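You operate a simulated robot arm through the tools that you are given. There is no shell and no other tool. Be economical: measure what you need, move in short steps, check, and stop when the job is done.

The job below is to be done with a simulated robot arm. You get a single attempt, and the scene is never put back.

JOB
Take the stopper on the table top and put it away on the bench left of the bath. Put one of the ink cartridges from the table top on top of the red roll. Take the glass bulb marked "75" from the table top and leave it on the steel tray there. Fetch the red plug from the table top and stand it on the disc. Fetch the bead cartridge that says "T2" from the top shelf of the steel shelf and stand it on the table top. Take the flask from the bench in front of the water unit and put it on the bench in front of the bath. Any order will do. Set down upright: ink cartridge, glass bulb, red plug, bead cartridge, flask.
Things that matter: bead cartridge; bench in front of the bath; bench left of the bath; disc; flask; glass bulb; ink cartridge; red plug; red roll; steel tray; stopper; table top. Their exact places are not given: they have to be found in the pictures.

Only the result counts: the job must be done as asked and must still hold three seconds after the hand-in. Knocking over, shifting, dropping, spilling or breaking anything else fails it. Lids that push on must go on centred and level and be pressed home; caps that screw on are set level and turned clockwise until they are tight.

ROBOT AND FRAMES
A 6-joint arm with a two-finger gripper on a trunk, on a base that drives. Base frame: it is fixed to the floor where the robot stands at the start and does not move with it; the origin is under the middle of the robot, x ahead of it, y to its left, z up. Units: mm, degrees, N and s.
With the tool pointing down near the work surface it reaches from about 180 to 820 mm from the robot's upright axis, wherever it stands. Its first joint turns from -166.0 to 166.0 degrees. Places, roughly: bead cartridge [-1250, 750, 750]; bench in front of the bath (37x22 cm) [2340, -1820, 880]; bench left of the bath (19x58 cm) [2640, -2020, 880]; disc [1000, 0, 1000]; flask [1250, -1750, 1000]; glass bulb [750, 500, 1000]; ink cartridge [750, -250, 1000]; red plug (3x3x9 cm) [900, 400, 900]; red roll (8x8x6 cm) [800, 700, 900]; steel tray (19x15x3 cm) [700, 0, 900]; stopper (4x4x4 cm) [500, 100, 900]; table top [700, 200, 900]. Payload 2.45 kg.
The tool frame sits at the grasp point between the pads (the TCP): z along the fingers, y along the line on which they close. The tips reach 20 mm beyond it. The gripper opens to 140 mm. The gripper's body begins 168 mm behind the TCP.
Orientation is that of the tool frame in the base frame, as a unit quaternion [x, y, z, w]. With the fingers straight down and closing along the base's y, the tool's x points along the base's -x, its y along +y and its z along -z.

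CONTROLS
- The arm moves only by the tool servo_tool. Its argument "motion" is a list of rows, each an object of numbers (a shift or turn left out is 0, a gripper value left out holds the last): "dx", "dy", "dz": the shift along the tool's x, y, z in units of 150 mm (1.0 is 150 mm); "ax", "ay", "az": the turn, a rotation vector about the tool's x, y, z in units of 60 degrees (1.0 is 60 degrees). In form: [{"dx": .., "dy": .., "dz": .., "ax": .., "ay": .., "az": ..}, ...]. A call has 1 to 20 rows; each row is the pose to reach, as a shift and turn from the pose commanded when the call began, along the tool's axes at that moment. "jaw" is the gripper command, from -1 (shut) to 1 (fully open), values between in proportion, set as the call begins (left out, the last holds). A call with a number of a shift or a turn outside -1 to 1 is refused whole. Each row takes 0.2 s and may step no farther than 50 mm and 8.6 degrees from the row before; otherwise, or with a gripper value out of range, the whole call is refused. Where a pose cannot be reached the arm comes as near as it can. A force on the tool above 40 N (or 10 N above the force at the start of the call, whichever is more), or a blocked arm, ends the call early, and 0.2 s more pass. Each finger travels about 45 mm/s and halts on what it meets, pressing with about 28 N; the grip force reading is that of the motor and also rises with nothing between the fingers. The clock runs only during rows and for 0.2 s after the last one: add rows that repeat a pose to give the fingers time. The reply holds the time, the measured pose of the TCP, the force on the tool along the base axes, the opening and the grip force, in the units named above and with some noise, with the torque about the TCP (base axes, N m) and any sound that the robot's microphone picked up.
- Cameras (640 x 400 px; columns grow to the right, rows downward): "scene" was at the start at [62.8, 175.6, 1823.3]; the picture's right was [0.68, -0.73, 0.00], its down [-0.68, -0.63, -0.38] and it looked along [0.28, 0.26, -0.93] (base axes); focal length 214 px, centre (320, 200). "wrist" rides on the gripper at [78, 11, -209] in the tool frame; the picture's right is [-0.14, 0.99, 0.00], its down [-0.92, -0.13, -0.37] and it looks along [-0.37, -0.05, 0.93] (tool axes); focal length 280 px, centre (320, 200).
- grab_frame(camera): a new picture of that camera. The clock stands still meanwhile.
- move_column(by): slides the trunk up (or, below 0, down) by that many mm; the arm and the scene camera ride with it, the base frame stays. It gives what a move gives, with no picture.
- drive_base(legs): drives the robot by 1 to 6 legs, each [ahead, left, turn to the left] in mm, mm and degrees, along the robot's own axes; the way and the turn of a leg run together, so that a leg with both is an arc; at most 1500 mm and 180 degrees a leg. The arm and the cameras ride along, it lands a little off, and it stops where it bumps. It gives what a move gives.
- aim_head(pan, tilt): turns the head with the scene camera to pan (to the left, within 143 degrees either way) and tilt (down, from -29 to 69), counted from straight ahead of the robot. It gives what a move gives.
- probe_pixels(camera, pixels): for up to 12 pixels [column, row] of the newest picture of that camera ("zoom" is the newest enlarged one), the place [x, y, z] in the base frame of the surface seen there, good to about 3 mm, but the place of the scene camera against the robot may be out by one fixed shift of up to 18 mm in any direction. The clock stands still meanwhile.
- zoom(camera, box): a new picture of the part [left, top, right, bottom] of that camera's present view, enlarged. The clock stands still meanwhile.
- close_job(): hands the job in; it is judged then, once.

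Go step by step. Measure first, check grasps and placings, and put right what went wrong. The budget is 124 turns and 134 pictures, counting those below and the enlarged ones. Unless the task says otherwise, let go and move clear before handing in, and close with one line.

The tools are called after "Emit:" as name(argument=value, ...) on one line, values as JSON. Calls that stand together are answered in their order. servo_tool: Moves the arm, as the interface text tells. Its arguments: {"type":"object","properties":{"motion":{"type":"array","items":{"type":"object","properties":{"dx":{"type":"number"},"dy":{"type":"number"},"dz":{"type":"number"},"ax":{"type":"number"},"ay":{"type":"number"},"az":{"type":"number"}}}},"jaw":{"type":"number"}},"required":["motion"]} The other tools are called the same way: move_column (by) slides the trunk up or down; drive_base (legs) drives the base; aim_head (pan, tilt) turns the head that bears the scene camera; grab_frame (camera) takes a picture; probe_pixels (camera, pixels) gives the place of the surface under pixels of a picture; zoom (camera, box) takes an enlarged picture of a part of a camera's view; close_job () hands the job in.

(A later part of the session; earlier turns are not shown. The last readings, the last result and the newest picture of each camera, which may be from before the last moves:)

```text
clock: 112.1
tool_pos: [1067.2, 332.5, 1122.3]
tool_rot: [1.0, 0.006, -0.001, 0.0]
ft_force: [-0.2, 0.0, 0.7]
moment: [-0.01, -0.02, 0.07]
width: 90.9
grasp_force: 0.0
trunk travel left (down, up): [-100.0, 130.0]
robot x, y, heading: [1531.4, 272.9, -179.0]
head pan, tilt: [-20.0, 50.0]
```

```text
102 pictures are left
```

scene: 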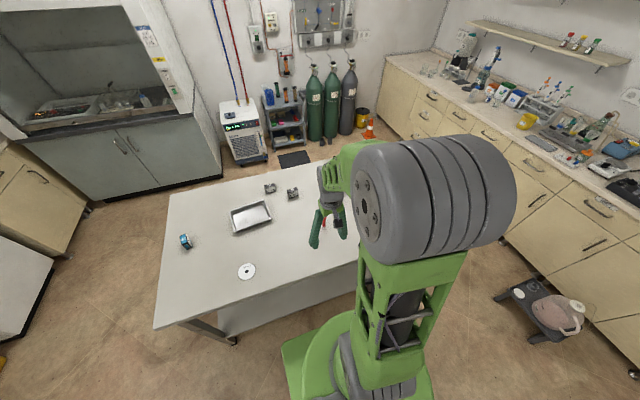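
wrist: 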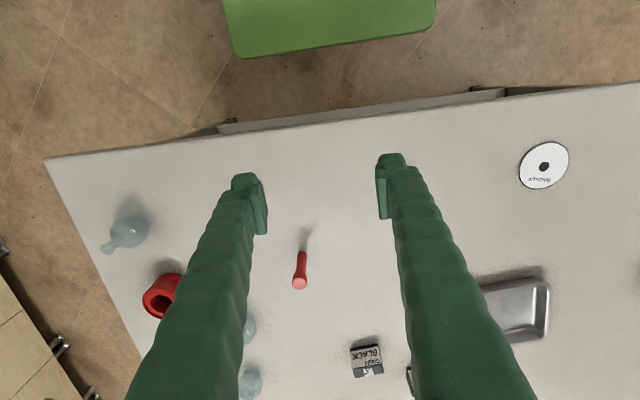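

From here the plug (300,270), disc (543,165) and far bulb (130,232) are visible. I'll zoom and probe.

Emit:
zoom(camera="wrist", box=[480, 120, 608, 200])

Emit:
probe_pixels(camera="wrist", pixels=[[520, 168], [568, 160], [545, 142], [541, 188], [300, 282], [302, 255], [291, 282], [308, 282], [300, 289], [300, 275], [170, 295], [150, 295]])

Emit:
zoom(camera="wrist", box=[260, 210, 340, 310])

Emit:
zoom(camera="wrist", box=[80, 190, 208, 270])

```text
5.00 times, centred on (544, 160) of wrist
```

zoom: 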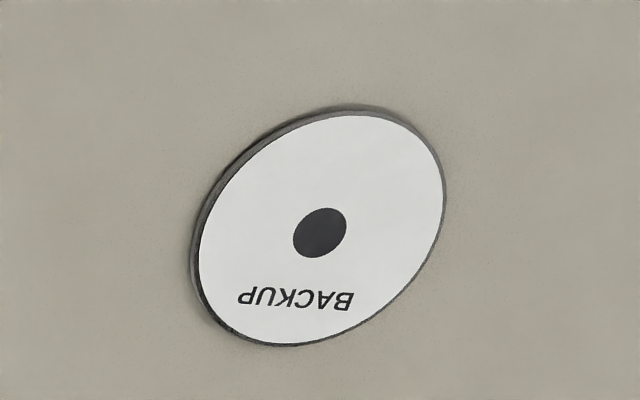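

```text
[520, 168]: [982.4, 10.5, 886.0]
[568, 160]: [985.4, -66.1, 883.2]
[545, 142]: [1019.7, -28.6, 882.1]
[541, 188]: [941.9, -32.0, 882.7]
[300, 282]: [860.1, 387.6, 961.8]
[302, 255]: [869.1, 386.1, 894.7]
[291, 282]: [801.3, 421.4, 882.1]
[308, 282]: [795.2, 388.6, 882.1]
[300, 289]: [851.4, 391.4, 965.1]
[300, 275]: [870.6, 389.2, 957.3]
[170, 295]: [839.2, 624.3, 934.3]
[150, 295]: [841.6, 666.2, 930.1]
```

```text
4.00 times, centred on (300, 260) of wrist
```

zoom: 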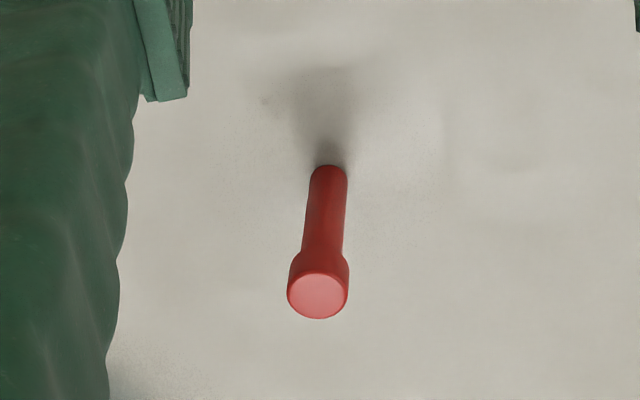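

```text
5.00 times, centred on (144, 230) of wrist
```

zoom: 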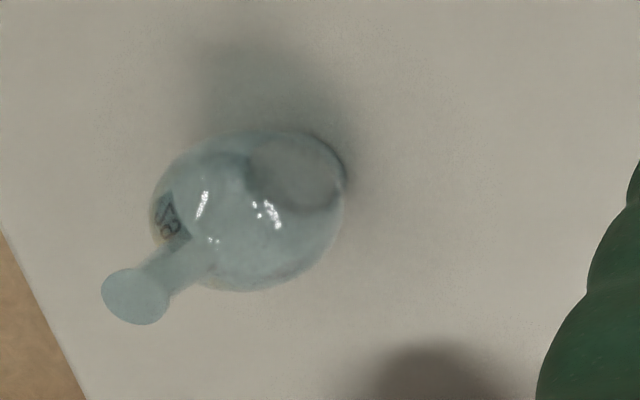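

The plug axis is at (859,389) with a shaft ~17 mm and top z 963. The disc is centred at (982,−28) with radius ~40 and a ~17 mm dark hub. I'll drive 90 mm closer and recheck the plug.

Emit:
drive_base(legs=[[90, 0, 0]])

Emit:
servo_tool(jaw=0, motion=[{"dy": -0.3}, {"dy": -0.45, "dz": 0.2}, {"dy": -0.45, "dz": 0.3}, {"dy": -0.45, "dz": 0.3}])

Emit:
grab_frame(camera="wrist")

```text
clock: 113.2
tool_pos: [974.9, 329.6, 1122.5]
tool_rot: [1.0, 0.007, 0.0, 0.0]
ft_force: [-0.5, 0.7, -0.4]
moment: [0.02, -0.09, 0.0]
width: 91.0
grasp_force: 0.1
trunk travel left (down, up): [-100.0, 130.0]
robot x, y, heading: [1441.4, 278.7, -179.3]
head pan, tilt: [-20.0, 50.0]
```

```text
clock: 114.2
tool_pos: [975.7, 396.7, 1077.4]
tool_rot: [1.0, 0.006, -0.002, 0.0]
ft_force: [-0.1, -0.1, 1.2]
moment: [0.03, 0.02, -0.02]
width: 70.0
grasp_force: 0.0
trunk travel left (down, up): [-100.0, 130.0]
robot x, y, heading: [1443.2, 273.8, -179.0]
head pan, tilt: [-20.0, 50.0]
```

```text
98 pictures are left
```

wrist: 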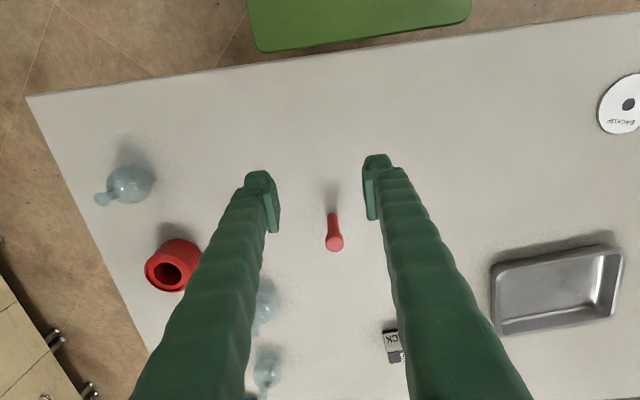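

Emit:
probe_pixels(camera="wrist", pixels=[[334, 244], [334, 236], [327, 243], [341, 243], [333, 215], [605, 105], [628, 78], [612, 131], [627, 104], [495, 270], [618, 250], [556, 292]])

Emit:
zoom(camera="wrist", box=[80, 150, 208, 230])

Emit:
zoom(camera="wrist", box=[225, 270, 353, 350])

```text
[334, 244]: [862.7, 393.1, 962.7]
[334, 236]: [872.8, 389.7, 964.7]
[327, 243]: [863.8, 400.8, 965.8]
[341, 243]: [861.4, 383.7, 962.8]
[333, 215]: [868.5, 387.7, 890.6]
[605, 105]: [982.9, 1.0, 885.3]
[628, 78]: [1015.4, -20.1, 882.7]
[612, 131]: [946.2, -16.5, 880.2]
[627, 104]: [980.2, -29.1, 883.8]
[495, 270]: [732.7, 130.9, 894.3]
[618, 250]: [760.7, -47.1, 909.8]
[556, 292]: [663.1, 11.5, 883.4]
```

```text
5.00 times, centred on (144, 190) of wrist
```

zoom: 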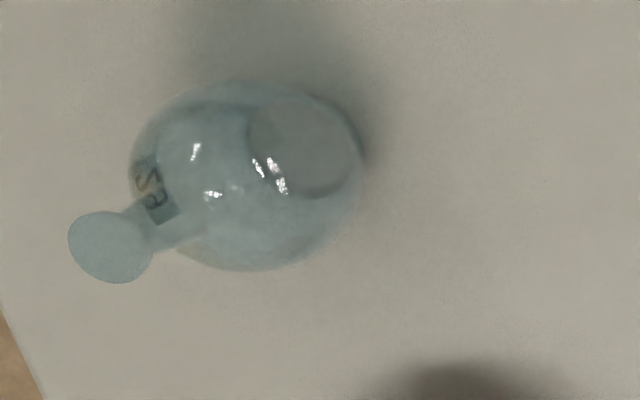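

```text
5.00 times, centred on (289, 310) of wrist
```

zoom: 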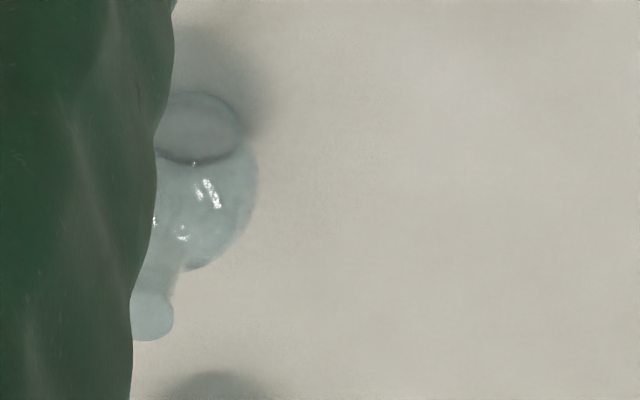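

Now I'll go over the plug at (860.5,390.5) and down to z≈917.

Emit:
servo_tool(motion=[{"dx": -0.26, "dy": 0.01}, {"dx": -0.52, "dy": 0.02}, {"dx": -0.768, "dy": 0.031}, {"dx": -0.768, "dy": 0.031, "dz": 0.25}, {"dx": -0.768, "dy": 0.031, "dz": 0.5}, {"dx": -0.768, "dy": 0.031, "dz": 0.5}])

Emit:
grab_frame(camera="wrist")

```text
clock: 115.6
tool_pos: [860.4, 389.2, 1004.1]
tool_rot: [1.0, 0.005, -0.002, 0.0]
ft_force: [0.3, 0.7, -0.2]
moment: [-0.02, -0.03, -0.01]
width: 70.0
grasp_force: 0.1
trunk travel left (down, up): [-100.0, 130.0]
robot x, y, heading: [1440.3, 275.8, -179.3]
head pan, tilt: [-20.0, 50.0]
```

```text
95 pictures are left
```

wrist: 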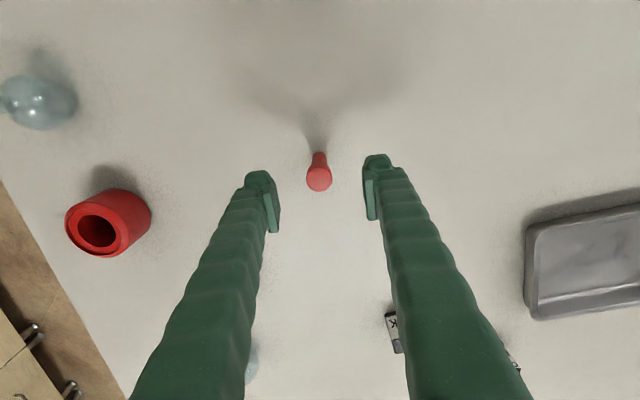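

Emit:
servo_tool(motion=[{"dz": 0.25}, {"dz": 0.45}, {"dz": 0.58}, {"dz": 0.58}])

Emit:
servo_tool(jaw=-1, motion=[{}, {}, {}, {}, {}, {}])

Emit:
servo_tool(motion=[{"dz": -0.15}, {"dz": -0.4}, {"dz": -0.6}, {"dz": -0.6}])

Emit:
grab_frame(camera="wrist")

```text
clock: 116.6
tool_pos: [859.1, 390.1, 916.6]
tool_rot: [1.0, 0.007, -0.002, 0.001]
ft_force: [0.1, 0.0, 0.5]
moment: [0.02, -0.03, 0.01]
width: 70.0
grasp_force: 0.0
trunk travel left (down, up): [-100.0, 130.0]
robot x, y, heading: [1441.8, 276.4, -179.5]
head pan, tilt: [-20.0, 50.0]
```

```text
clock: 118.0
tool_pos: [859.1, 389.5, 915.1]
tool_rot: [1.0, 0.007, -0.002, 0.001]
ft_force: [-0.4, 0.2, 0.8]
moment: [-0.01, 0.02, -0.04]
width: 14.1
grasp_force: 28.7
trunk travel left (down, up): [-100.0, 130.0]
robot x, y, heading: [1443.1, 274.9, -179.3]
head pan, tilt: [-20.0, 50.0]
```

```text
clock: 119.0
tool_pos: [860.0, 389.0, 1006.6]
tool_rot: [1.0, 0.006, -0.001, -0.001]
ft_force: [0.1, 0.2, -0.3]
moment: [0.0, 0.02, 0.0]
width: 15.1
grasp_force: 28.3
trunk travel left (down, up): [-100.0, 130.0]
robot x, y, heading: [1440.4, 278.7, -179.2]
head pan, tilt: [-20.0, 50.0]
```

```text
94 pictures are left
```

wrist: 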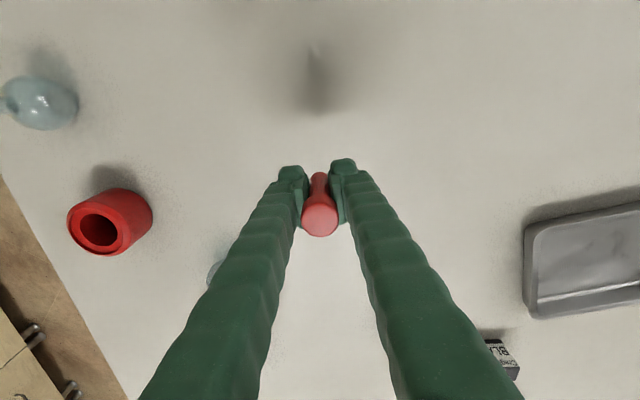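

Plug is held. I'll move it to the disc, beside the hub, at about (981,−9).

Emit:
servo_tool(motion=[{"dx": 0.1, "dy": 0.3}, {"dx": 0.2, "dy": 0.6}, {"dx": 0.3, "dy": 0.9}, {"dx": 0.4, "dy": 1}, {"dx": 0.4, "dy": 1}])

Emit:
servo_tool(motion=[{"dx": 0.1, "dy": 0.3}, {"dx": 0.2, "dy": 0.6}, {"dx": 0.3, "dy": 0.9}, {"dx": 0.4, "dy": 1}, {"dx": 0.4, "dy": 1}])

Emit:
grab_frame(camera="wrist")

```text
clock: 120.2
tool_pos: [921.8, 242.8, 1005.6]
tool_rot: [1.0, 0.006, -0.002, 0.0]
ft_force: [-1.0, 0.2, 0.6]
moment: [0.07, 0.0, 0.04]
width: 15.1
grasp_force: 27.8
trunk travel left (down, up): [-100.0, 130.0]
robot x, y, heading: [1442.1, 277.3, -179.2]
head pan, tilt: [-20.0, 50.0]
```

```text
clock: 121.4
tool_pos: [984.7, 91.2, 1005.1]
tool_rot: [1.0, 0.006, -0.002, 0.0]
ft_force: [0.7, -0.1, -0.7]
moment: [-0.02, 0.02, 0.02]
width: 15.0
grasp_force: 27.9
trunk travel left (down, up): [-100.0, 130.0]
robot x, y, heading: [1440.6, 273.1, -179.4]
head pan, tilt: [-20.0, 50.0]
```

```text
93 pictures are left
```

wrist: 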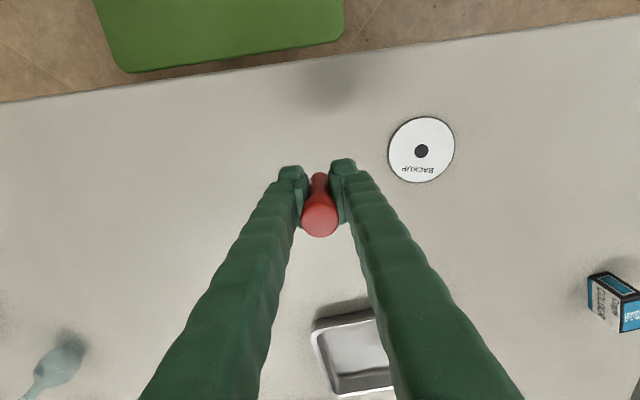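

Emit:
probe_pixels(camera="wrist", pixels=[[421, 151], [389, 152], [453, 148], [420, 119], [423, 181], [428, 151], [414, 151], [405, 150], [350, 120]])

```text
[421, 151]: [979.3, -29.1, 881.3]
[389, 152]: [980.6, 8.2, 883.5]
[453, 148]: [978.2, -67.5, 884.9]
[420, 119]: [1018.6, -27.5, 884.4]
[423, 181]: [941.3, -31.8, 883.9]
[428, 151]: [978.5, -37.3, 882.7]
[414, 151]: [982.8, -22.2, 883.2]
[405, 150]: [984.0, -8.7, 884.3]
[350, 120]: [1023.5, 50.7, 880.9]
```

The disc is centred at (979.5,−29.5) with its top at z 884. I'll place the plug at (980,−12).

Emit:
servo_tool(motion=[{"dx": -0.02, "dy": 0.3}, {"dx": -0.04, "dy": 0.6}, {"dx": -0.04, "dy": 0.687}, {"dx": -0.04, "dy": 0.687, "dz": 0.25}, {"dx": -0.04, "dy": 0.687, "dz": 0.45}, {"dx": -0.04, "dy": 0.687, "dz": 0.55}, {"dx": -0.04, "dy": 0.687, "dz": 0.56}, {"dx": -0.04, "dy": 0.687, "dz": 0.56}])

Emit:
grab_frame(camera="wrist")

```text
clock: 123.2
tool_pos: [979.3, -10.0, 921.4]
tool_rot: [1.0, 0.006, -0.002, 0.0]
ft_force: [0.1, 0.5, -0.7]
moment: [0.0, 0.0, -0.02]
width: 15.0
grasp_force: 27.5
trunk travel left (down, up): [-100.0, 130.0]
robot x, y, heading: [1440.0, 278.6, -179.6]
head pan, tilt: [-20.0, 50.0]
```

```text
92 pictures are left
```

wrist: 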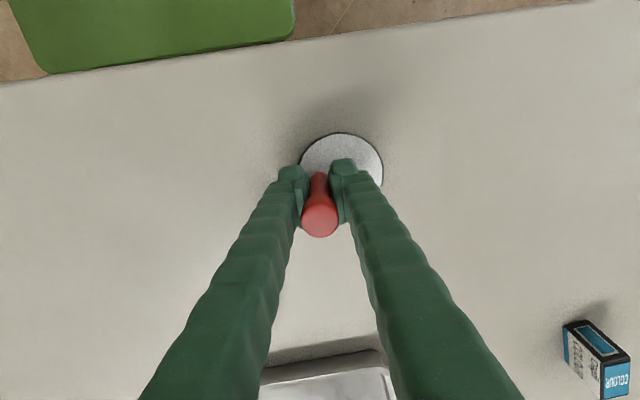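

Emit:
servo_tool(motion=[{"dz": 0.008, "dy": 0.01}, {"dz": 0.016, "dy": 0.01}, {"dz": 0.022, "dy": 0.01}, {"dz": 0.022, "dy": 0.01}])

```text
clock: 124.2
tool_pos: [978.9, -12.8, 917.4]
tool_rot: [1.0, 0.007, -0.002, -0.001]
ft_force: [-0.1, -0.2, 3.1]
moment: [0.03, 0.02, -0.01]
width: 15.1
grasp_force: 28.1
trunk travel left (down, up): [-100.0, 130.0]
robot x, y, heading: [1437.8, 275.3, -179.2]
head pan, tilt: [-20.0, 50.0]
```

Light contact at 3 N, so I'll release and lift.

Emit:
servo_tool(jaw=-0.3, motion=[{"dz": 0.003}, {"dz": 0.003}, {"dz": 0.003}, {"dz": 0.003}, {"dz": 0.003}, {"dz": -0.2}, {"dz": -0.5}, {"dz": -0.8}, {"dz": -1}, {"dz": -1}])

Emit:
grab_frame(camera="wrist")

```text
clock: 126.4
tool_pos: [979.0, -13.8, 1068.6]
tool_rot: [1.0, 0.007, -0.001, 0.0]
ft_force: [0.7, -1.0, -0.4]
moment: [0.01, 0.03, -0.03]
width: 49.0
grasp_force: 0.1
trunk travel left (down, up): [-100.0, 130.0]
robot x, y, heading: [1440.8, 275.4, -179.3]
head pan, tilt: [-20.0, 50.0]
```

```text
91 pictures are left
```

wrist: 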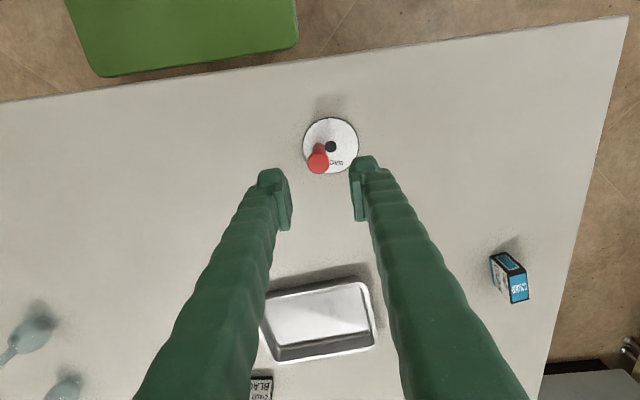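

The plug stands on the disc at (320,160). Now I'll look at the bulbs with the head, whose view should be clear of the arm.

Emit:
aim_head(pan=-35, tilt=50)

Emit:
grab_frame(camera="scene")

```text
clock: 127.2
tool_pos: [979.4, -13.7, 1067.8]
tool_rot: [1.0, 0.006, -0.002, 0.0]
ft_force: [-0.3, 0.6, -0.3]
moment: [0.02, 0.05, 0.01]
width: 48.9
grasp_force: 0.0
trunk travel left (down, up): [-100.0, 130.0]
robot x, y, heading: [1441.6, 278.7, -179.2]
head pan, tilt: [-35.0, 50.0]
```

```text
90 pictures are left
```

scene: 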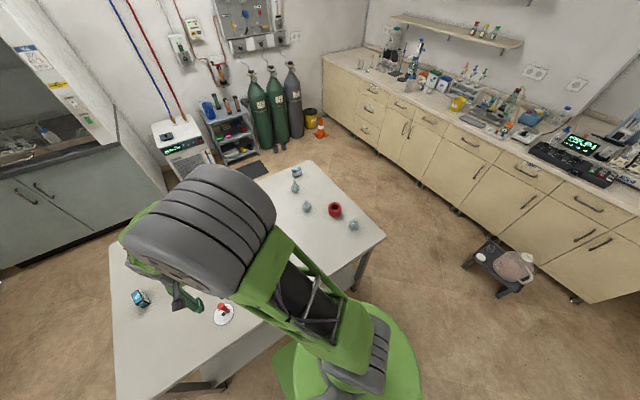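

Emit:
zoom(camera="scene", box=[280, 180, 376, 240])

Emit:
zoom(camera="scene", box=[192, 90, 272, 165])

```text
6.67 times, centred on (328, 210) of scene
```

zoom: 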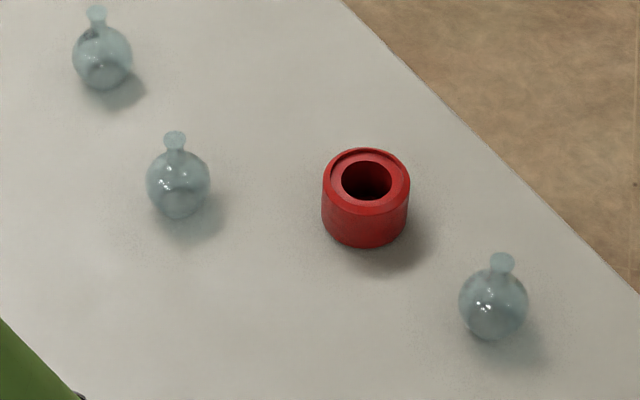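

```text
5.33 times, centred on (232, 128) of scene
```

zoom: 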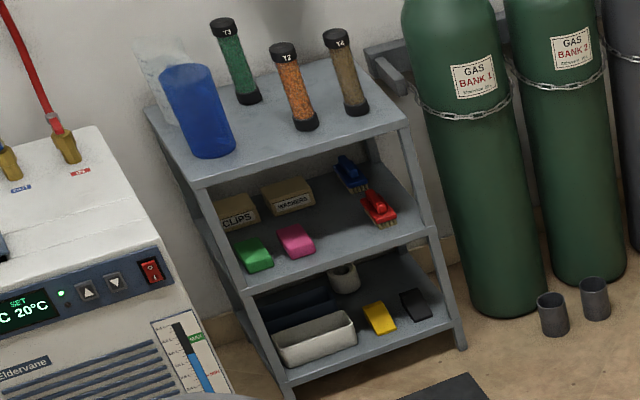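

Cartridge T2 is the middle orange one on the steel shelf. The bulb labels face away, so I'll check where the stool is and then strafe right for a view from +y.

Emit:
probe_pixels(camera="scene", pixels=[[465, 268], [503, 297], [533, 280], [497, 250], [476, 262], [355, 292], [385, 237], [315, 162]])

Emit:
drive_base(legs=[[0, -420, 0]])

Emit:
grab_frame(camera="wrist")

Emit:
grab_frame(camera="scene")

```text
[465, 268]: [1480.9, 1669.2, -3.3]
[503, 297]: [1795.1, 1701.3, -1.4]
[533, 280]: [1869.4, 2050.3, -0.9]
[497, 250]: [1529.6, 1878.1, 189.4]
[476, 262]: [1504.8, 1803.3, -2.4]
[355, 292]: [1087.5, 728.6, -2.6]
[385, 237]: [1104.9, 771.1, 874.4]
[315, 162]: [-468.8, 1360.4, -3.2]
```

```text
clock: 131.4
tool_pos: [974.1, 408.1, 1067.1]
tool_rot: [1.0, 0.005, -0.002, 0.0]
ft_force: [0.5, 0.1, -0.4]
moment: [0.01, 0.0, -0.03]
width: 48.8
grasp_force: 0.1
trunk travel left (down, up): [-100.0, 130.0]
robot x, y, heading: [1438.2, 694.4, -179.5]
head pan, tilt: [-35.0, 50.0]
```

```text
87 pictures are left
```

wrist: 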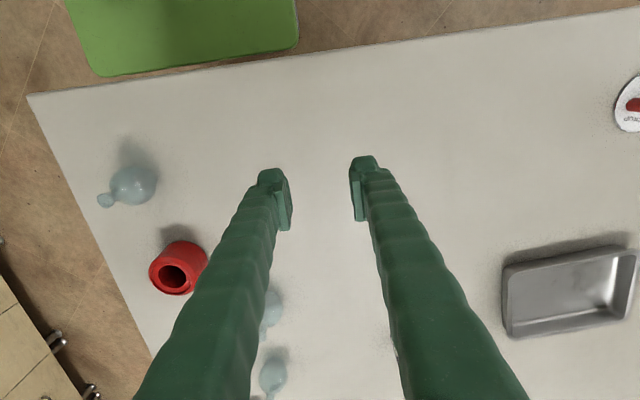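

```text
86 pictures are left
```

scene: 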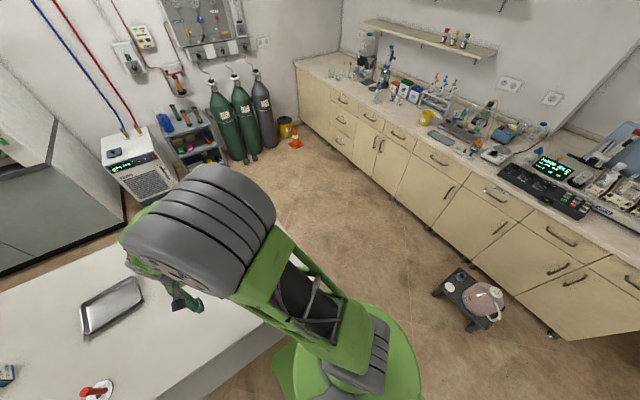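

The stool is well away, so there's room. I'll strafe 480 mm more to +y and look at the bulbs from there.

Emit:
drive_base(legs=[[0, -520, 0]])

Emit:
aim_head(pan=35, tilt=50)

Emit:
grab_frame(camera="scene")

```text
clock: 136.5
tool_pos: [968.1, 940.6, 1066.9]
tool_rot: [1.0, 0.003, -0.002, 0.0]
ft_force: [0.4, 0.8, 0.7]
moment: [-0.04, 0.01, 0.0]
width: 49.0
grasp_force: 0.0
trunk travel left (down, up): [-100.0, 130.0]
robot x, y, heading: [1432.2, 1226.6, -179.6]
head pan, tilt: [-35.0, 50.0]
```

```text
clock: 137.9
tool_pos: [969.3, 939.2, 1067.8]
tool_rot: [1.0, 0.003, -0.002, -0.001]
ft_force: [1.1, 0.1, 0.2]
moment: [-0.03, 0.01, -0.01]
width: 49.0
grasp_force: 0.0
trunk travel left (down, up): [-100.0, 130.0]
robot x, y, heading: [1434.0, 1224.6, -179.8]
head pan, tilt: [35.0, 50.0]
```

```text
85 pictures are left
```

scene: 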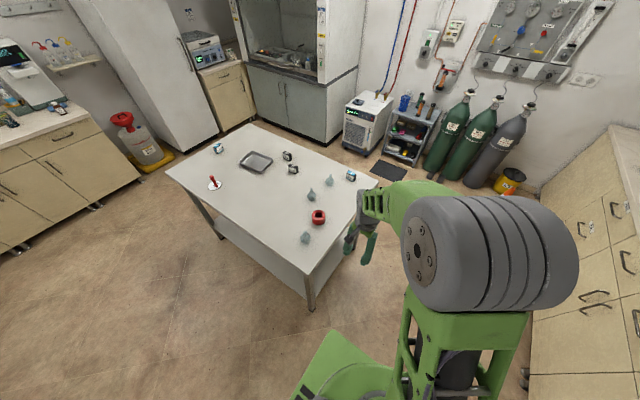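

Emit:
zoom(camera="scene", box=[284, 168, 364, 248])

Emit:
zoom(camera="scene", box=[295, 225, 319, 249])

```text
5.00 times, centred on (324, 208) of scene
```

zoom: 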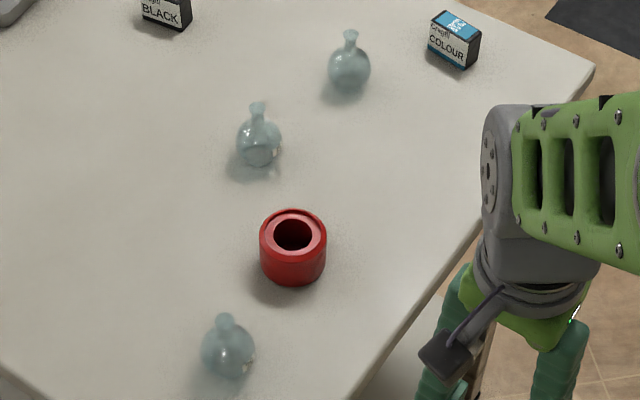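

```text
16.00 times, centred on (307, 237) of scene
```

zoom: 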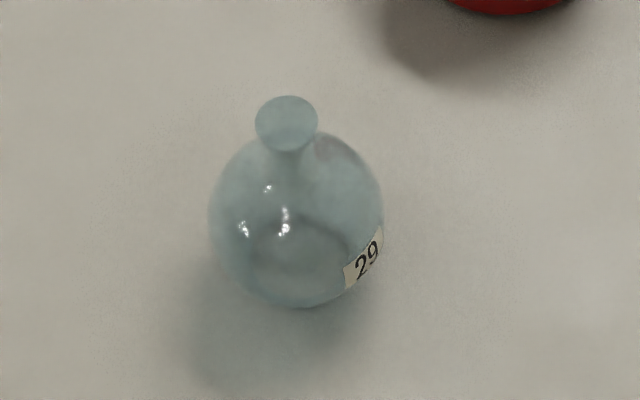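

The far bulb is "29". I'll check the middle bulb's label.

Emit:
zoom(camera="scene", box=[326, 184, 346, 204])

Emit:
zoom(camera="scene", box=[304, 184, 328, 208])

```text
16.00 times, centred on (336, 194) of scene
```

zoom: 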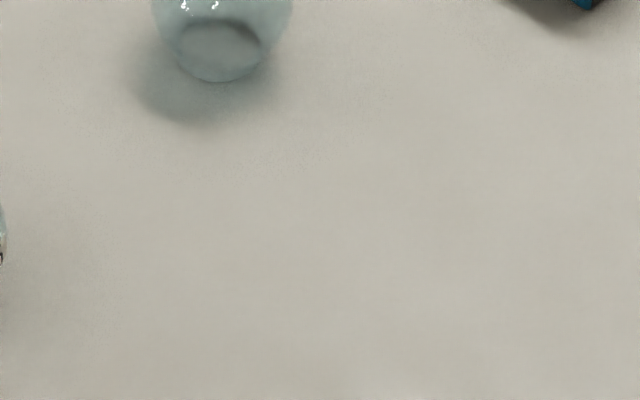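

```text
16.00 times, centred on (316, 196) of scene
```

zoom: 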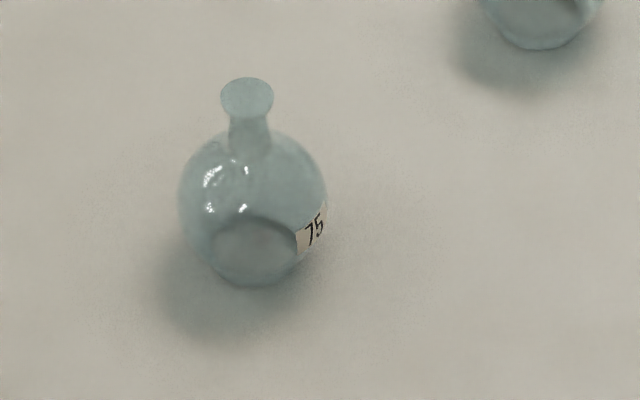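

Bulb "75" is the middle one at about (725,525). For the ink cartridge, the colour one at (433,624) and the roll both reach from the table's left side, so I'll go there facing −y.

Emit:
drive_base(legs=[[0, 0, 90], [0, -800, 0], [80, 0, 0]])

Emit:
grab_frame(camera="wrist")

```text
clock: 149.9
tool_pos: [922.8, 673.6, 1067.2]
tool_rot: [0.701, 0.714, 0.0, 0.001]
ft_force: [0.1, -0.1, -0.6]
moment: [0.11, -0.02, -0.04]
width: 49.1
grasp_force: 0.1
trunk travel left (down, up): [-100.0, 130.0]
robot x, y, heading: [633.4, 1132.5, -88.7]
head pan, tilt: [35.0, 50.0]
```

```text
80 pictures are left
```

wrist: 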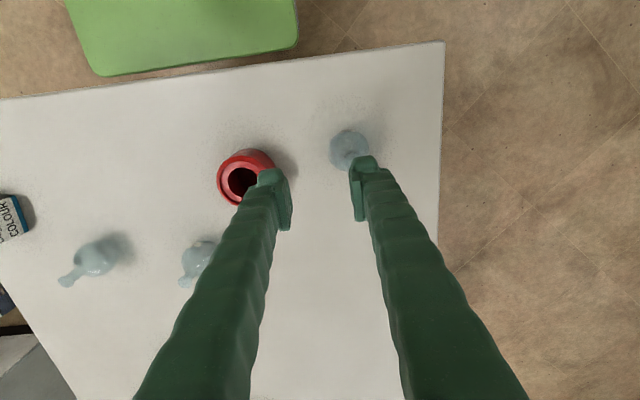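

I'll move the tool toward −x to see the colour cartridge.

Emit:
servo_tool(motion=[{"dy": -0.3}, {"dy": -0.6}, {"dy": -0.9}, {"dy": -1}, {"dy": -1}])

Emit:
servo_tool(jaw=0.3, motion=[{"dy": -0.3}, {"dy": -0.6}, {"dy": -0.9}, {"dy": -1}, {"dy": -1}])

Emit:
grab_frame(camera="wrist")

```text
clock: 151.1
tool_pos: [772.1, 670.9, 1066.6]
tool_rot: [0.701, 0.713, -0.001, 0.001]
ft_force: [-0.7, 0.6, 0.3]
moment: [-0.02, 0.04, 0.04]
width: 49.2
grasp_force: 0.0
trunk travel left (down, up): [-100.0, 130.0]
robot x, y, heading: [627.2, 1135.1, -89.1]
head pan, tilt: [35.0, 50.0]
```

```text
clock: 152.3
tool_pos: [621.6, 669.0, 1068.0]
tool_rot: [0.7, 0.714, -0.001, 0.001]
ft_force: [0.3, -0.2, 0.7]
moment: [0.02, 0.01, 0.0]
width: 91.1
grasp_force: 0.1
trunk travel left (down, up): [-100.0, 130.0]
robot x, y, heading: [634.0, 1133.0, -89.1]
head pan, tilt: [35.0, 50.0]
```

```text
79 pictures are left
```

wrist: 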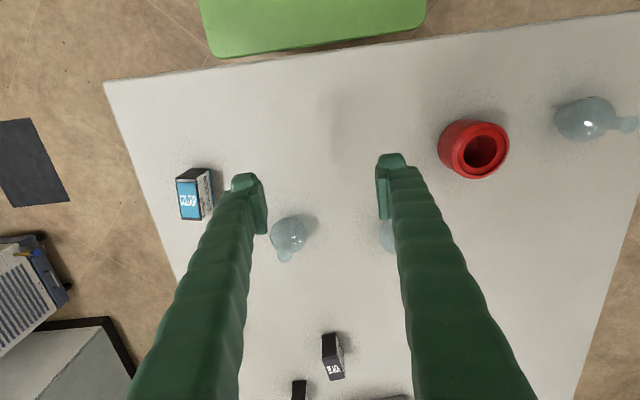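

Emit:
zoom(camera="wrist", box=[150, 150, 246, 240])

Emit:
probe_pixels(camera="wrist", pixels=[[179, 182], [197, 180], [181, 218], [199, 217], [189, 200], [208, 180], [205, 205], [443, 150], [507, 145], [476, 124], [478, 176], [462, 150]])

Emit:
zoom(camera="wrist", box=[420, 105, 532, 190])

```text
4.44 times, centred on (198, 195) of wrist
```

zoom: 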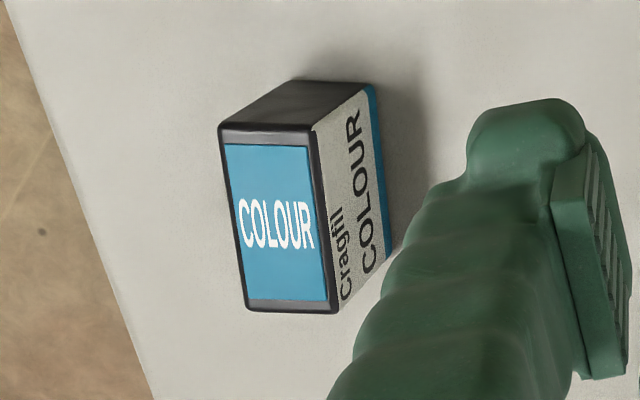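

```text
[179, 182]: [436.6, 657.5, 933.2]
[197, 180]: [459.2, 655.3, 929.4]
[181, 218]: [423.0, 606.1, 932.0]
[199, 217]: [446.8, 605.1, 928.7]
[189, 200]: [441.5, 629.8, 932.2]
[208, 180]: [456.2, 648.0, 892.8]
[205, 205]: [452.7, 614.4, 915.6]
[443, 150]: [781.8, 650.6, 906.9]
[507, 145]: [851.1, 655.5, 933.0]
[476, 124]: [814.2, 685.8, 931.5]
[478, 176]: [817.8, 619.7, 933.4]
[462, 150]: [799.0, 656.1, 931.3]
```

```text
4.71 times, centred on (476, 148) of wrist
```

zoom: 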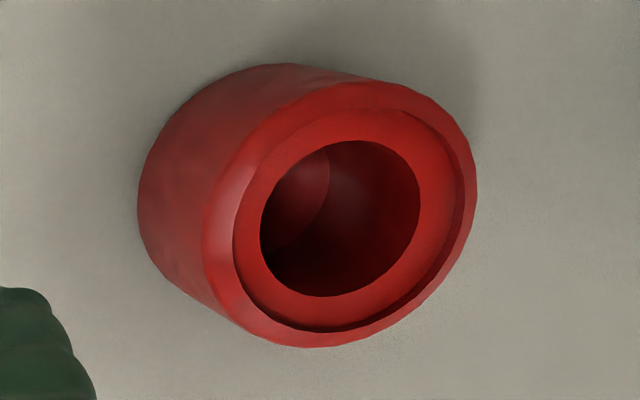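

The colour cartridge is centred at about (441,631), long axis ~15° off the tool, top z 932. The roll top is at z 933, centred near (816,652). I'll move over the cartridge with the wrist turned +15.5°.

Emit:
servo_tool(motion=[{"dy": -0.3, "dx": -0.08, "az": 0.1}, {"dy": -0.6, "dx": -0.16, "az": 0.2}, {"dy": -0.9, "dx": -0.23, "az": 0.258}, {"dy": -1, "dx": -0.23, "az": 0.258}, {"dy": -1, "dx": -0.23, "az": 0.258}])

Emit:
grab_frame(camera="wrist")

```text
clock: 153.5
tool_pos: [472.5, 634.0, 1068.7]
tool_rot: [0.791, 0.612, -0.001, 0.0]
ft_force: [0.4, 0.5, -0.4]
moment: [-0.02, 0.0, 0.0]
width: 91.0
grasp_force: 0.0
trunk travel left (down, up): [-100.0, 130.0]
robot x, y, heading: [632.7, 1135.4, -89.0]
head pan, tilt: [35.0, 50.0]
```

```text
76 pictures are left
```

wrist: 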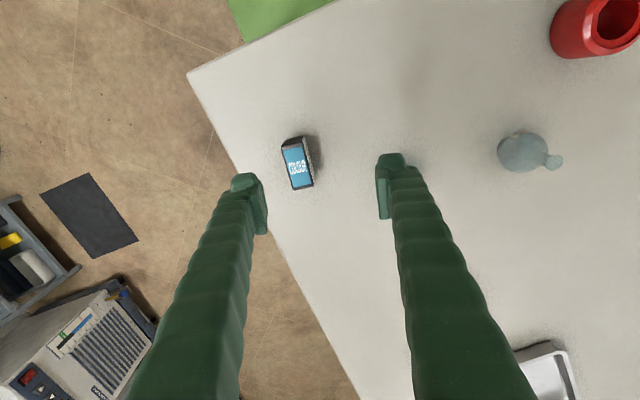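

Emit:
probe_pixels(camera="wrist", pixels=[[285, 147], [302, 143], [292, 187], [310, 184], [297, 167], [283, 150], [290, 183], [310, 160]])

Emit:
zoom(camera="wrist", box=[260, 120, 340, 200])

```text
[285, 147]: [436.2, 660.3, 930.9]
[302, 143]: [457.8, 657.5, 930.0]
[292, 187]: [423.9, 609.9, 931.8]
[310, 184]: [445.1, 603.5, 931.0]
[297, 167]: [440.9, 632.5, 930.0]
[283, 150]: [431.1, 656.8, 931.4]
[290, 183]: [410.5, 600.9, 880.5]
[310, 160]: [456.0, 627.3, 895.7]
```

```text
5.00 times, centred on (300, 160) of wrist
```

zoom: 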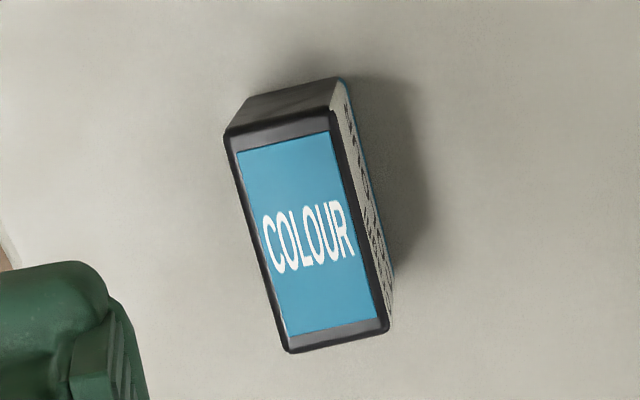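

The turn matches. I'll centre and descend to z≈919, then grip.

Emit:
servo_tool(motion=[{"dx": -0.062, "dy": -0.199, "dz": 0.2}, {"dx": -0.062, "dy": -0.199, "dz": 0.5}, {"dx": -0.062, "dy": -0.199, "dz": 0.8}, {"dx": -0.062, "dy": -0.199, "dz": 1}, {"dx": -0.062, "dy": -0.199, "dz": 1}])

Emit:
servo_tool(jaw=-1, motion=[{}, {}, {}, {}, {}, {}])

Emit:
servo_tool(motion=[{"dz": -0.2}, {"dz": -0.5}, {"dz": -0.8}, {"dz": -0.8}])

Emit:
grab_frame(camera="wrist")

```text
clock: 154.7
tool_pos: [440.6, 629.7, 915.9]
tool_rot: [0.79, 0.613, -0.002, 0.001]
ft_force: [-0.4, -0.4, 0.1]
moment: [0.0, -0.01, 0.02]
width: 90.8
grasp_force: 0.1
trunk travel left (down, up): [-100.0, 130.0]
robot x, y, heading: [631.2, 1131.8, -89.1]
head pan, tilt: [35.0, 50.0]
```

```text
clock: 156.1
tool_pos: [440.9, 630.5, 914.6]
tool_rot: [0.79, 0.613, 0.0, 0.0]
ft_force: [0.3, -0.1, 0.3]
moment: [0.02, 0.03, 0.01]
width: 28.6
grasp_force: 27.7
trunk travel left (down, up): [-100.0, 130.0]
robot x, y, heading: [630.5, 1133.4, -88.9]
head pan, tilt: [35.0, 50.0]
```

```text
clock: 157.1
tool_pos: [441.5, 631.0, 1037.3]
tool_rot: [0.79, 0.613, -0.001, 0.0]
ft_force: [-0.2, 0.3, -1.1]
moment: [-0.02, -0.03, 0.0]
width: 28.3
grasp_force: 28.2
trunk travel left (down, up): [-100.0, 130.0]
robot x, y, heading: [631.4, 1135.8, -89.0]
head pan, tilt: [35.0, 50.0]
```

```text
74 pictures are left
```

wrist: 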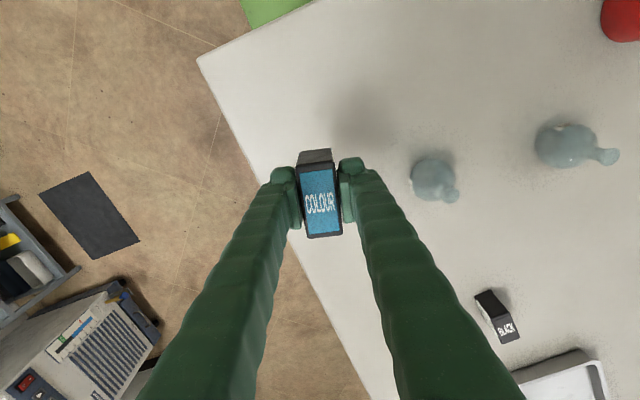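

Cartridge held upright. I'll carry it toward the roll and look at the roll before placing.

Emit:
servo_tool(motion=[{"dx": 0.09, "dy": 0.3, "dz": -0.1}, {"dx": 0.18, "dy": 0.6, "dz": -0.1}, {"dx": 0.27, "dy": 0.9, "dz": -0.1}, {"dx": 0.29, "dy": 0.95, "dz": -0.1}, {"dx": 0.29, "dy": 0.95, "dz": -0.1}])

Emit:
servo_tool(motion=[{"dx": 0.09, "dy": 0.3}, {"dx": 0.18, "dy": 0.6}, {"dx": 0.27, "dy": 0.9}, {"dx": 0.29, "dy": 0.95}, {"dx": 0.29, "dy": 0.95}])

Emit:
grab_frame(camera="wrist")

```text
clock: 158.3
tool_pos: [591.0, 637.3, 1054.4]
tool_rot: [0.79, 0.613, 0.0, 0.0]
ft_force: [0.3, -0.2, -0.8]
moment: [0.0, 0.01, -0.02]
width: 28.3
grasp_force: 28.1
trunk travel left (down, up): [-100.0, 130.0]
robot x, y, heading: [633.5, 1134.4, -89.0]
head pan, tilt: [35.0, 50.0]
```

```text
clock: 159.5
tool_pos: [741.4, 642.9, 1053.1]
tool_rot: [0.79, 0.612, 0.0, 0.001]
ft_force: [0.3, 0.1, -0.7]
moment: [0.01, -0.02, -0.01]
width: 28.5
grasp_force: 28.1
trunk travel left (down, up): [-100.0, 130.0]
robot x, y, heading: [630.2, 1132.1, -89.1]
head pan, tilt: [35.0, 50.0]
```

```text
73 pictures are left
```

wrist: 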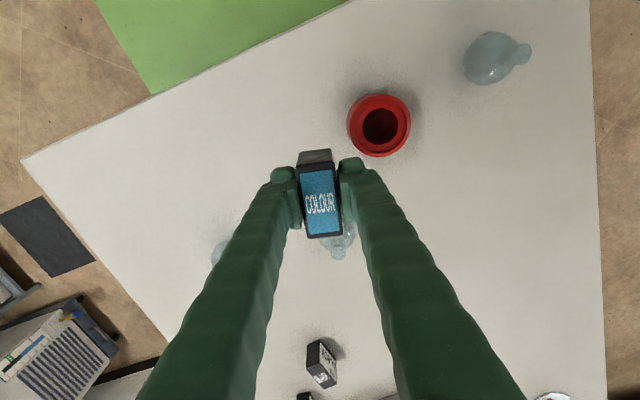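

Emit:
zoom(camera="wrist", box=[332, 80, 428, 170])

Emit:
probe_pixels(camera="wrist", pixels=[[356, 124], [408, 122], [382, 98], [383, 152], [362, 107], [402, 143], [402, 106], [364, 145], [358, 124], [381, 126], [395, 140], [380, 145]])

```text
4.44 times, centred on (380, 125) of wrist
```

zoom: 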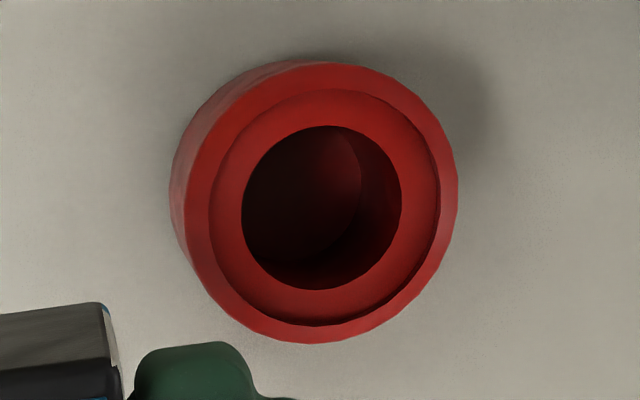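

```text
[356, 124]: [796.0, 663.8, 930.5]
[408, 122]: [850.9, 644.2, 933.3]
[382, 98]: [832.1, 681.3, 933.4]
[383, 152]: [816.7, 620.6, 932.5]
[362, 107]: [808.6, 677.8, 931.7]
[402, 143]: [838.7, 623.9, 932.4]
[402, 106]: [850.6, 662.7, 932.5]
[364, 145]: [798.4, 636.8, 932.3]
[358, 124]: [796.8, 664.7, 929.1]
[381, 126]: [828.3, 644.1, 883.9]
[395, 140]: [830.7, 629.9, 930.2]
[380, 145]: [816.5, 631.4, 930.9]
```

Roll centre is (824,651), with rim z 933 and the recess only ~2–3 mm deep. I'll centre the cartridge over it and lower to just above contact.

Emit:
servo_tool(motion=[{"dx": 0.06, "dy": 0.18}, {"dx": 0.12, "dy": 0.36}, {"dx": 0.175, "dy": 0.521}, {"dx": 0.175, "dy": 0.521, "dz": 0.2}, {"dx": 0.175, "dy": 0.521, "dz": 0.4}, {"dx": 0.175, "dy": 0.521, "dz": 0.53}, {"dx": 0.175, "dy": 0.521, "dz": 0.545}, {"dx": 0.175, "dy": 0.521, "dz": 0.545}])

Emit:
grab_frame(camera="wrist")

```text
clock: 161.3
tool_pos: [822.4, 648.6, 971.1]
tool_rot: [0.791, 0.612, -0.001, 0.001]
ft_force: [-0.3, -0.1, 0.3]
moment: [-0.03, 0.0, 0.03]
width: 28.3
grasp_force: 28.1
trunk travel left (down, up): [-100.0, 130.0]
robot x, y, heading: [631.3, 1136.8, -89.1]
head pan, tilt: [35.0, 50.0]
```

```text
71 pictures are left
```

wrist: 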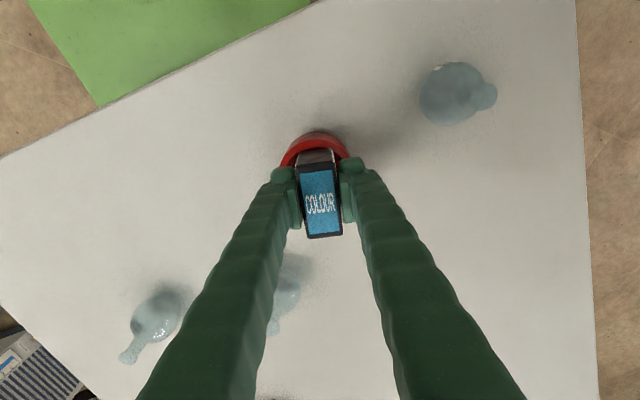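

Emit:
servo_tool(motion=[{"dz": 0.01, "dy": 0.006}, {"dz": 0.02, "dy": 0.006}, {"dz": 0.028, "dy": 0.006}, {"dz": 0.028, "dy": 0.006}])

```text
clock: 162.3
tool_pos: [822.7, 647.6, 967.3]
tool_rot: [0.79, 0.613, -0.001, 0.003]
ft_force: [0.1, -1.8, 27.6]
moment: [-0.06, 0.04, 0.0]
width: 28.7
grasp_force: 28.2
trunk travel left (down, up): [-100.0, 130.0]
robot x, y, heading: [631.0, 1137.2, -88.9]
head pan, tilt: [35.0, 50.0]
```

Contact on the rim at 27 N. I'll ease off, release and lift.

Emit:
servo_tool(motion=[{"dz": -0.012}, {"dz": -0.012}])

Emit:
servo_tool(jaw=-0.1, motion=[{}, {}, {}, {}, {"dz": -0.1}, {"dz": -0.4}, {"dz": -0.7}, {"dz": -0.8}, {"dz": -0.8}])

Emit:
grab_frame(camera="wrist")

```text
clock: 162.9
tool_pos: [823.1, 649.7, 967.3]
tool_rot: [0.79, 0.613, -0.001, 0.001]
ft_force: [0.9, -3.1, 12.5]
moment: [-0.38, -0.04, 0.03]
width: 28.4
grasp_force: 27.7
trunk travel left (down, up): [-100.0, 130.0]
robot x, y, heading: [634.6, 1137.5, -88.8]
head pan, tilt: [35.0, 50.0]
```

```text
clock: 164.9
tool_pos: [822.8, 647.8, 1088.8]
tool_rot: [0.79, 0.613, -0.001, 0.002]
ft_force: [0.5, -0.5, -0.3]
moment: [-0.01, 0.0, -0.01]
width: 62.7
grasp_force: 0.1
trunk travel left (down, up): [-100.0, 130.0]
robot x, y, heading: [630.2, 1136.8, -89.0]
head pan, tilt: [35.0, 50.0]
```

```text
70 pictures are left
```

wrist: 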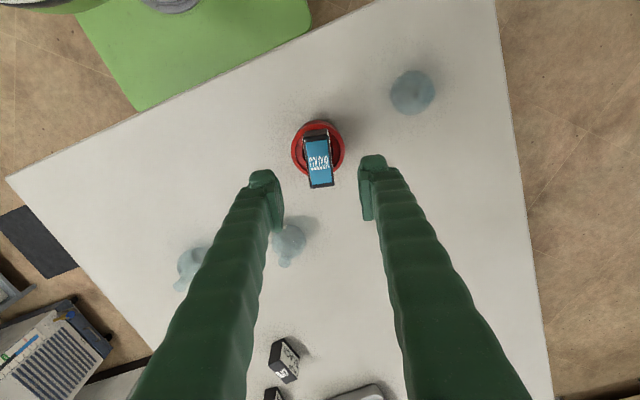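

The cartridge sits on the roll. I'll check that it's level.

Emit:
probe_pixels(camera="wrist", pixels=[[307, 142], [327, 140], [312, 184], [331, 183], [318, 162], [290, 240], [295, 232], [286, 262]])

Emit:
zoom(camera="wrist", box=[280, 110, 360, 200])

```text
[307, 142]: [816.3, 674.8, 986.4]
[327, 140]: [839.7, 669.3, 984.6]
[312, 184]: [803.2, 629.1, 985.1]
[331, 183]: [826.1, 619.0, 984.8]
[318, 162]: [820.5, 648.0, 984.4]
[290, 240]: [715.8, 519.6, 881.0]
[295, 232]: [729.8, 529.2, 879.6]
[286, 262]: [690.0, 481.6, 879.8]
```

```text
4.44 times, centred on (320, 155) of wrist
```

zoom: 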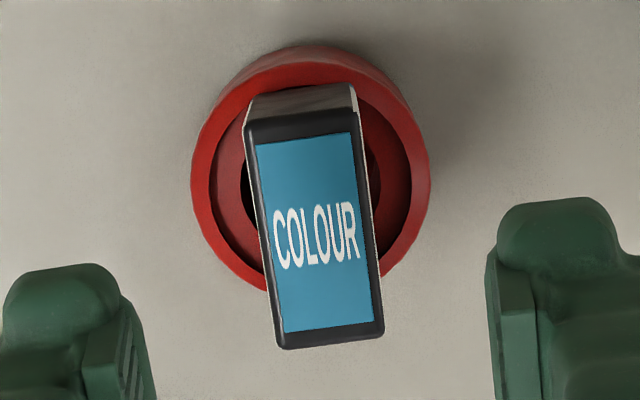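

Level, with all tops at z≈985. Next is bulb "75", so I'll move the tool over it to measure its neck.

Emit:
servo_tool(jaw=0.2, motion=[{"dx": -0.23, "dy": -0.1}, {"dx": -0.46, "dy": -0.2}, {"dx": -0.69, "dy": -0.3}, {"dx": -0.8, "dy": -0.405}, {"dx": -0.8, "dy": -0.405}])

Emit:
grab_frame(camera="wrist")

Emit:
zoom(camera="wrist", box=[256, 110, 384, 190])

```text
clock: 166.1
tool_pos: [733.2, 548.5, 1087.4]
tool_rot: [0.79, 0.613, -0.001, 0.0]
ft_force: [0.6, -1.3, 0.2]
moment: [0.02, 0.02, 0.01]
width: 84.0
grasp_force: 0.1
trunk travel left (down, up): [-100.0, 130.0]
robot x, y, heading: [626.5, 1137.1, -89.0]
head pan, tilt: [35.0, 50.0]
```

```text
68 pictures are left
```

wrist: 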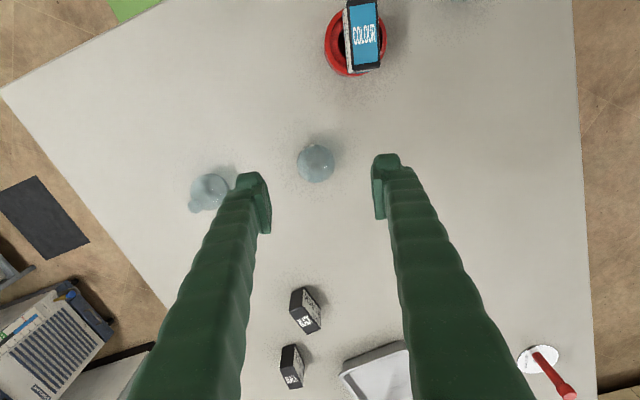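

```text
5.00 times, centred on (320, 150) of wrist
```

zoom: 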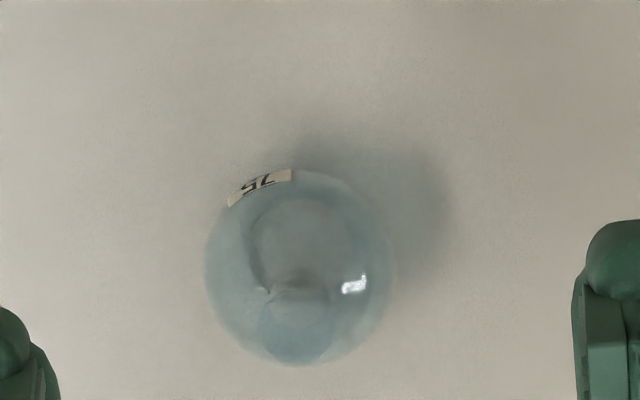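

From triangulation, bulb "75" has its axis at ≈(720,531), sphere centre z≈907 and neck z≈935–965. I'll go partway down to check centring before gripping the neck.

Emit:
servo_tool(jaw=-0.2, motion=[{"dx": -0.135, "dy": -0.056, "dz": 0.2}, {"dx": -0.135, "dy": -0.056, "dz": 0.45}, {"dx": -0.135, "dy": -0.056, "dz": 0.6}, {"dx": -0.135, "dy": -0.056, "dz": 0.6}])

Emit:
grab_frame(camera="wrist")

Emit:
zoom(camera="wrist", box=[256, 140, 384, 220])

```text
clock: 167.1
tool_pos: [720.1, 531.8, 998.5]
tool_rot: [0.79, 0.613, 0.0, 0.0]
ft_force: [0.3, -0.6, 0.2]
moment: [0.0, 0.01, 0.0]
width: 55.9
grasp_force: 0.1
trunk travel left (down, up): [-100.0, 130.0]
robot x, y, heading: [631.6, 1135.5, -89.2]
head pan, tilt: [35.0, 50.0]
```

```text
66 pictures are left
```

wrist: 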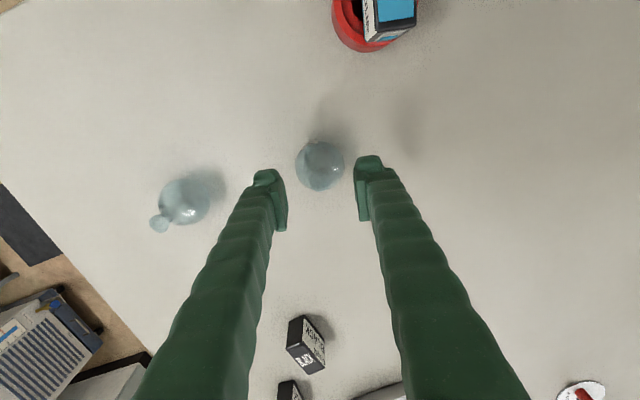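

```text
5.00 times, centred on (320, 180) of wrist
```

zoom: 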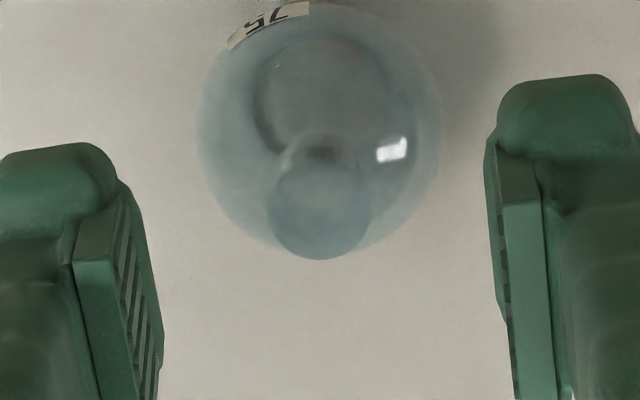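

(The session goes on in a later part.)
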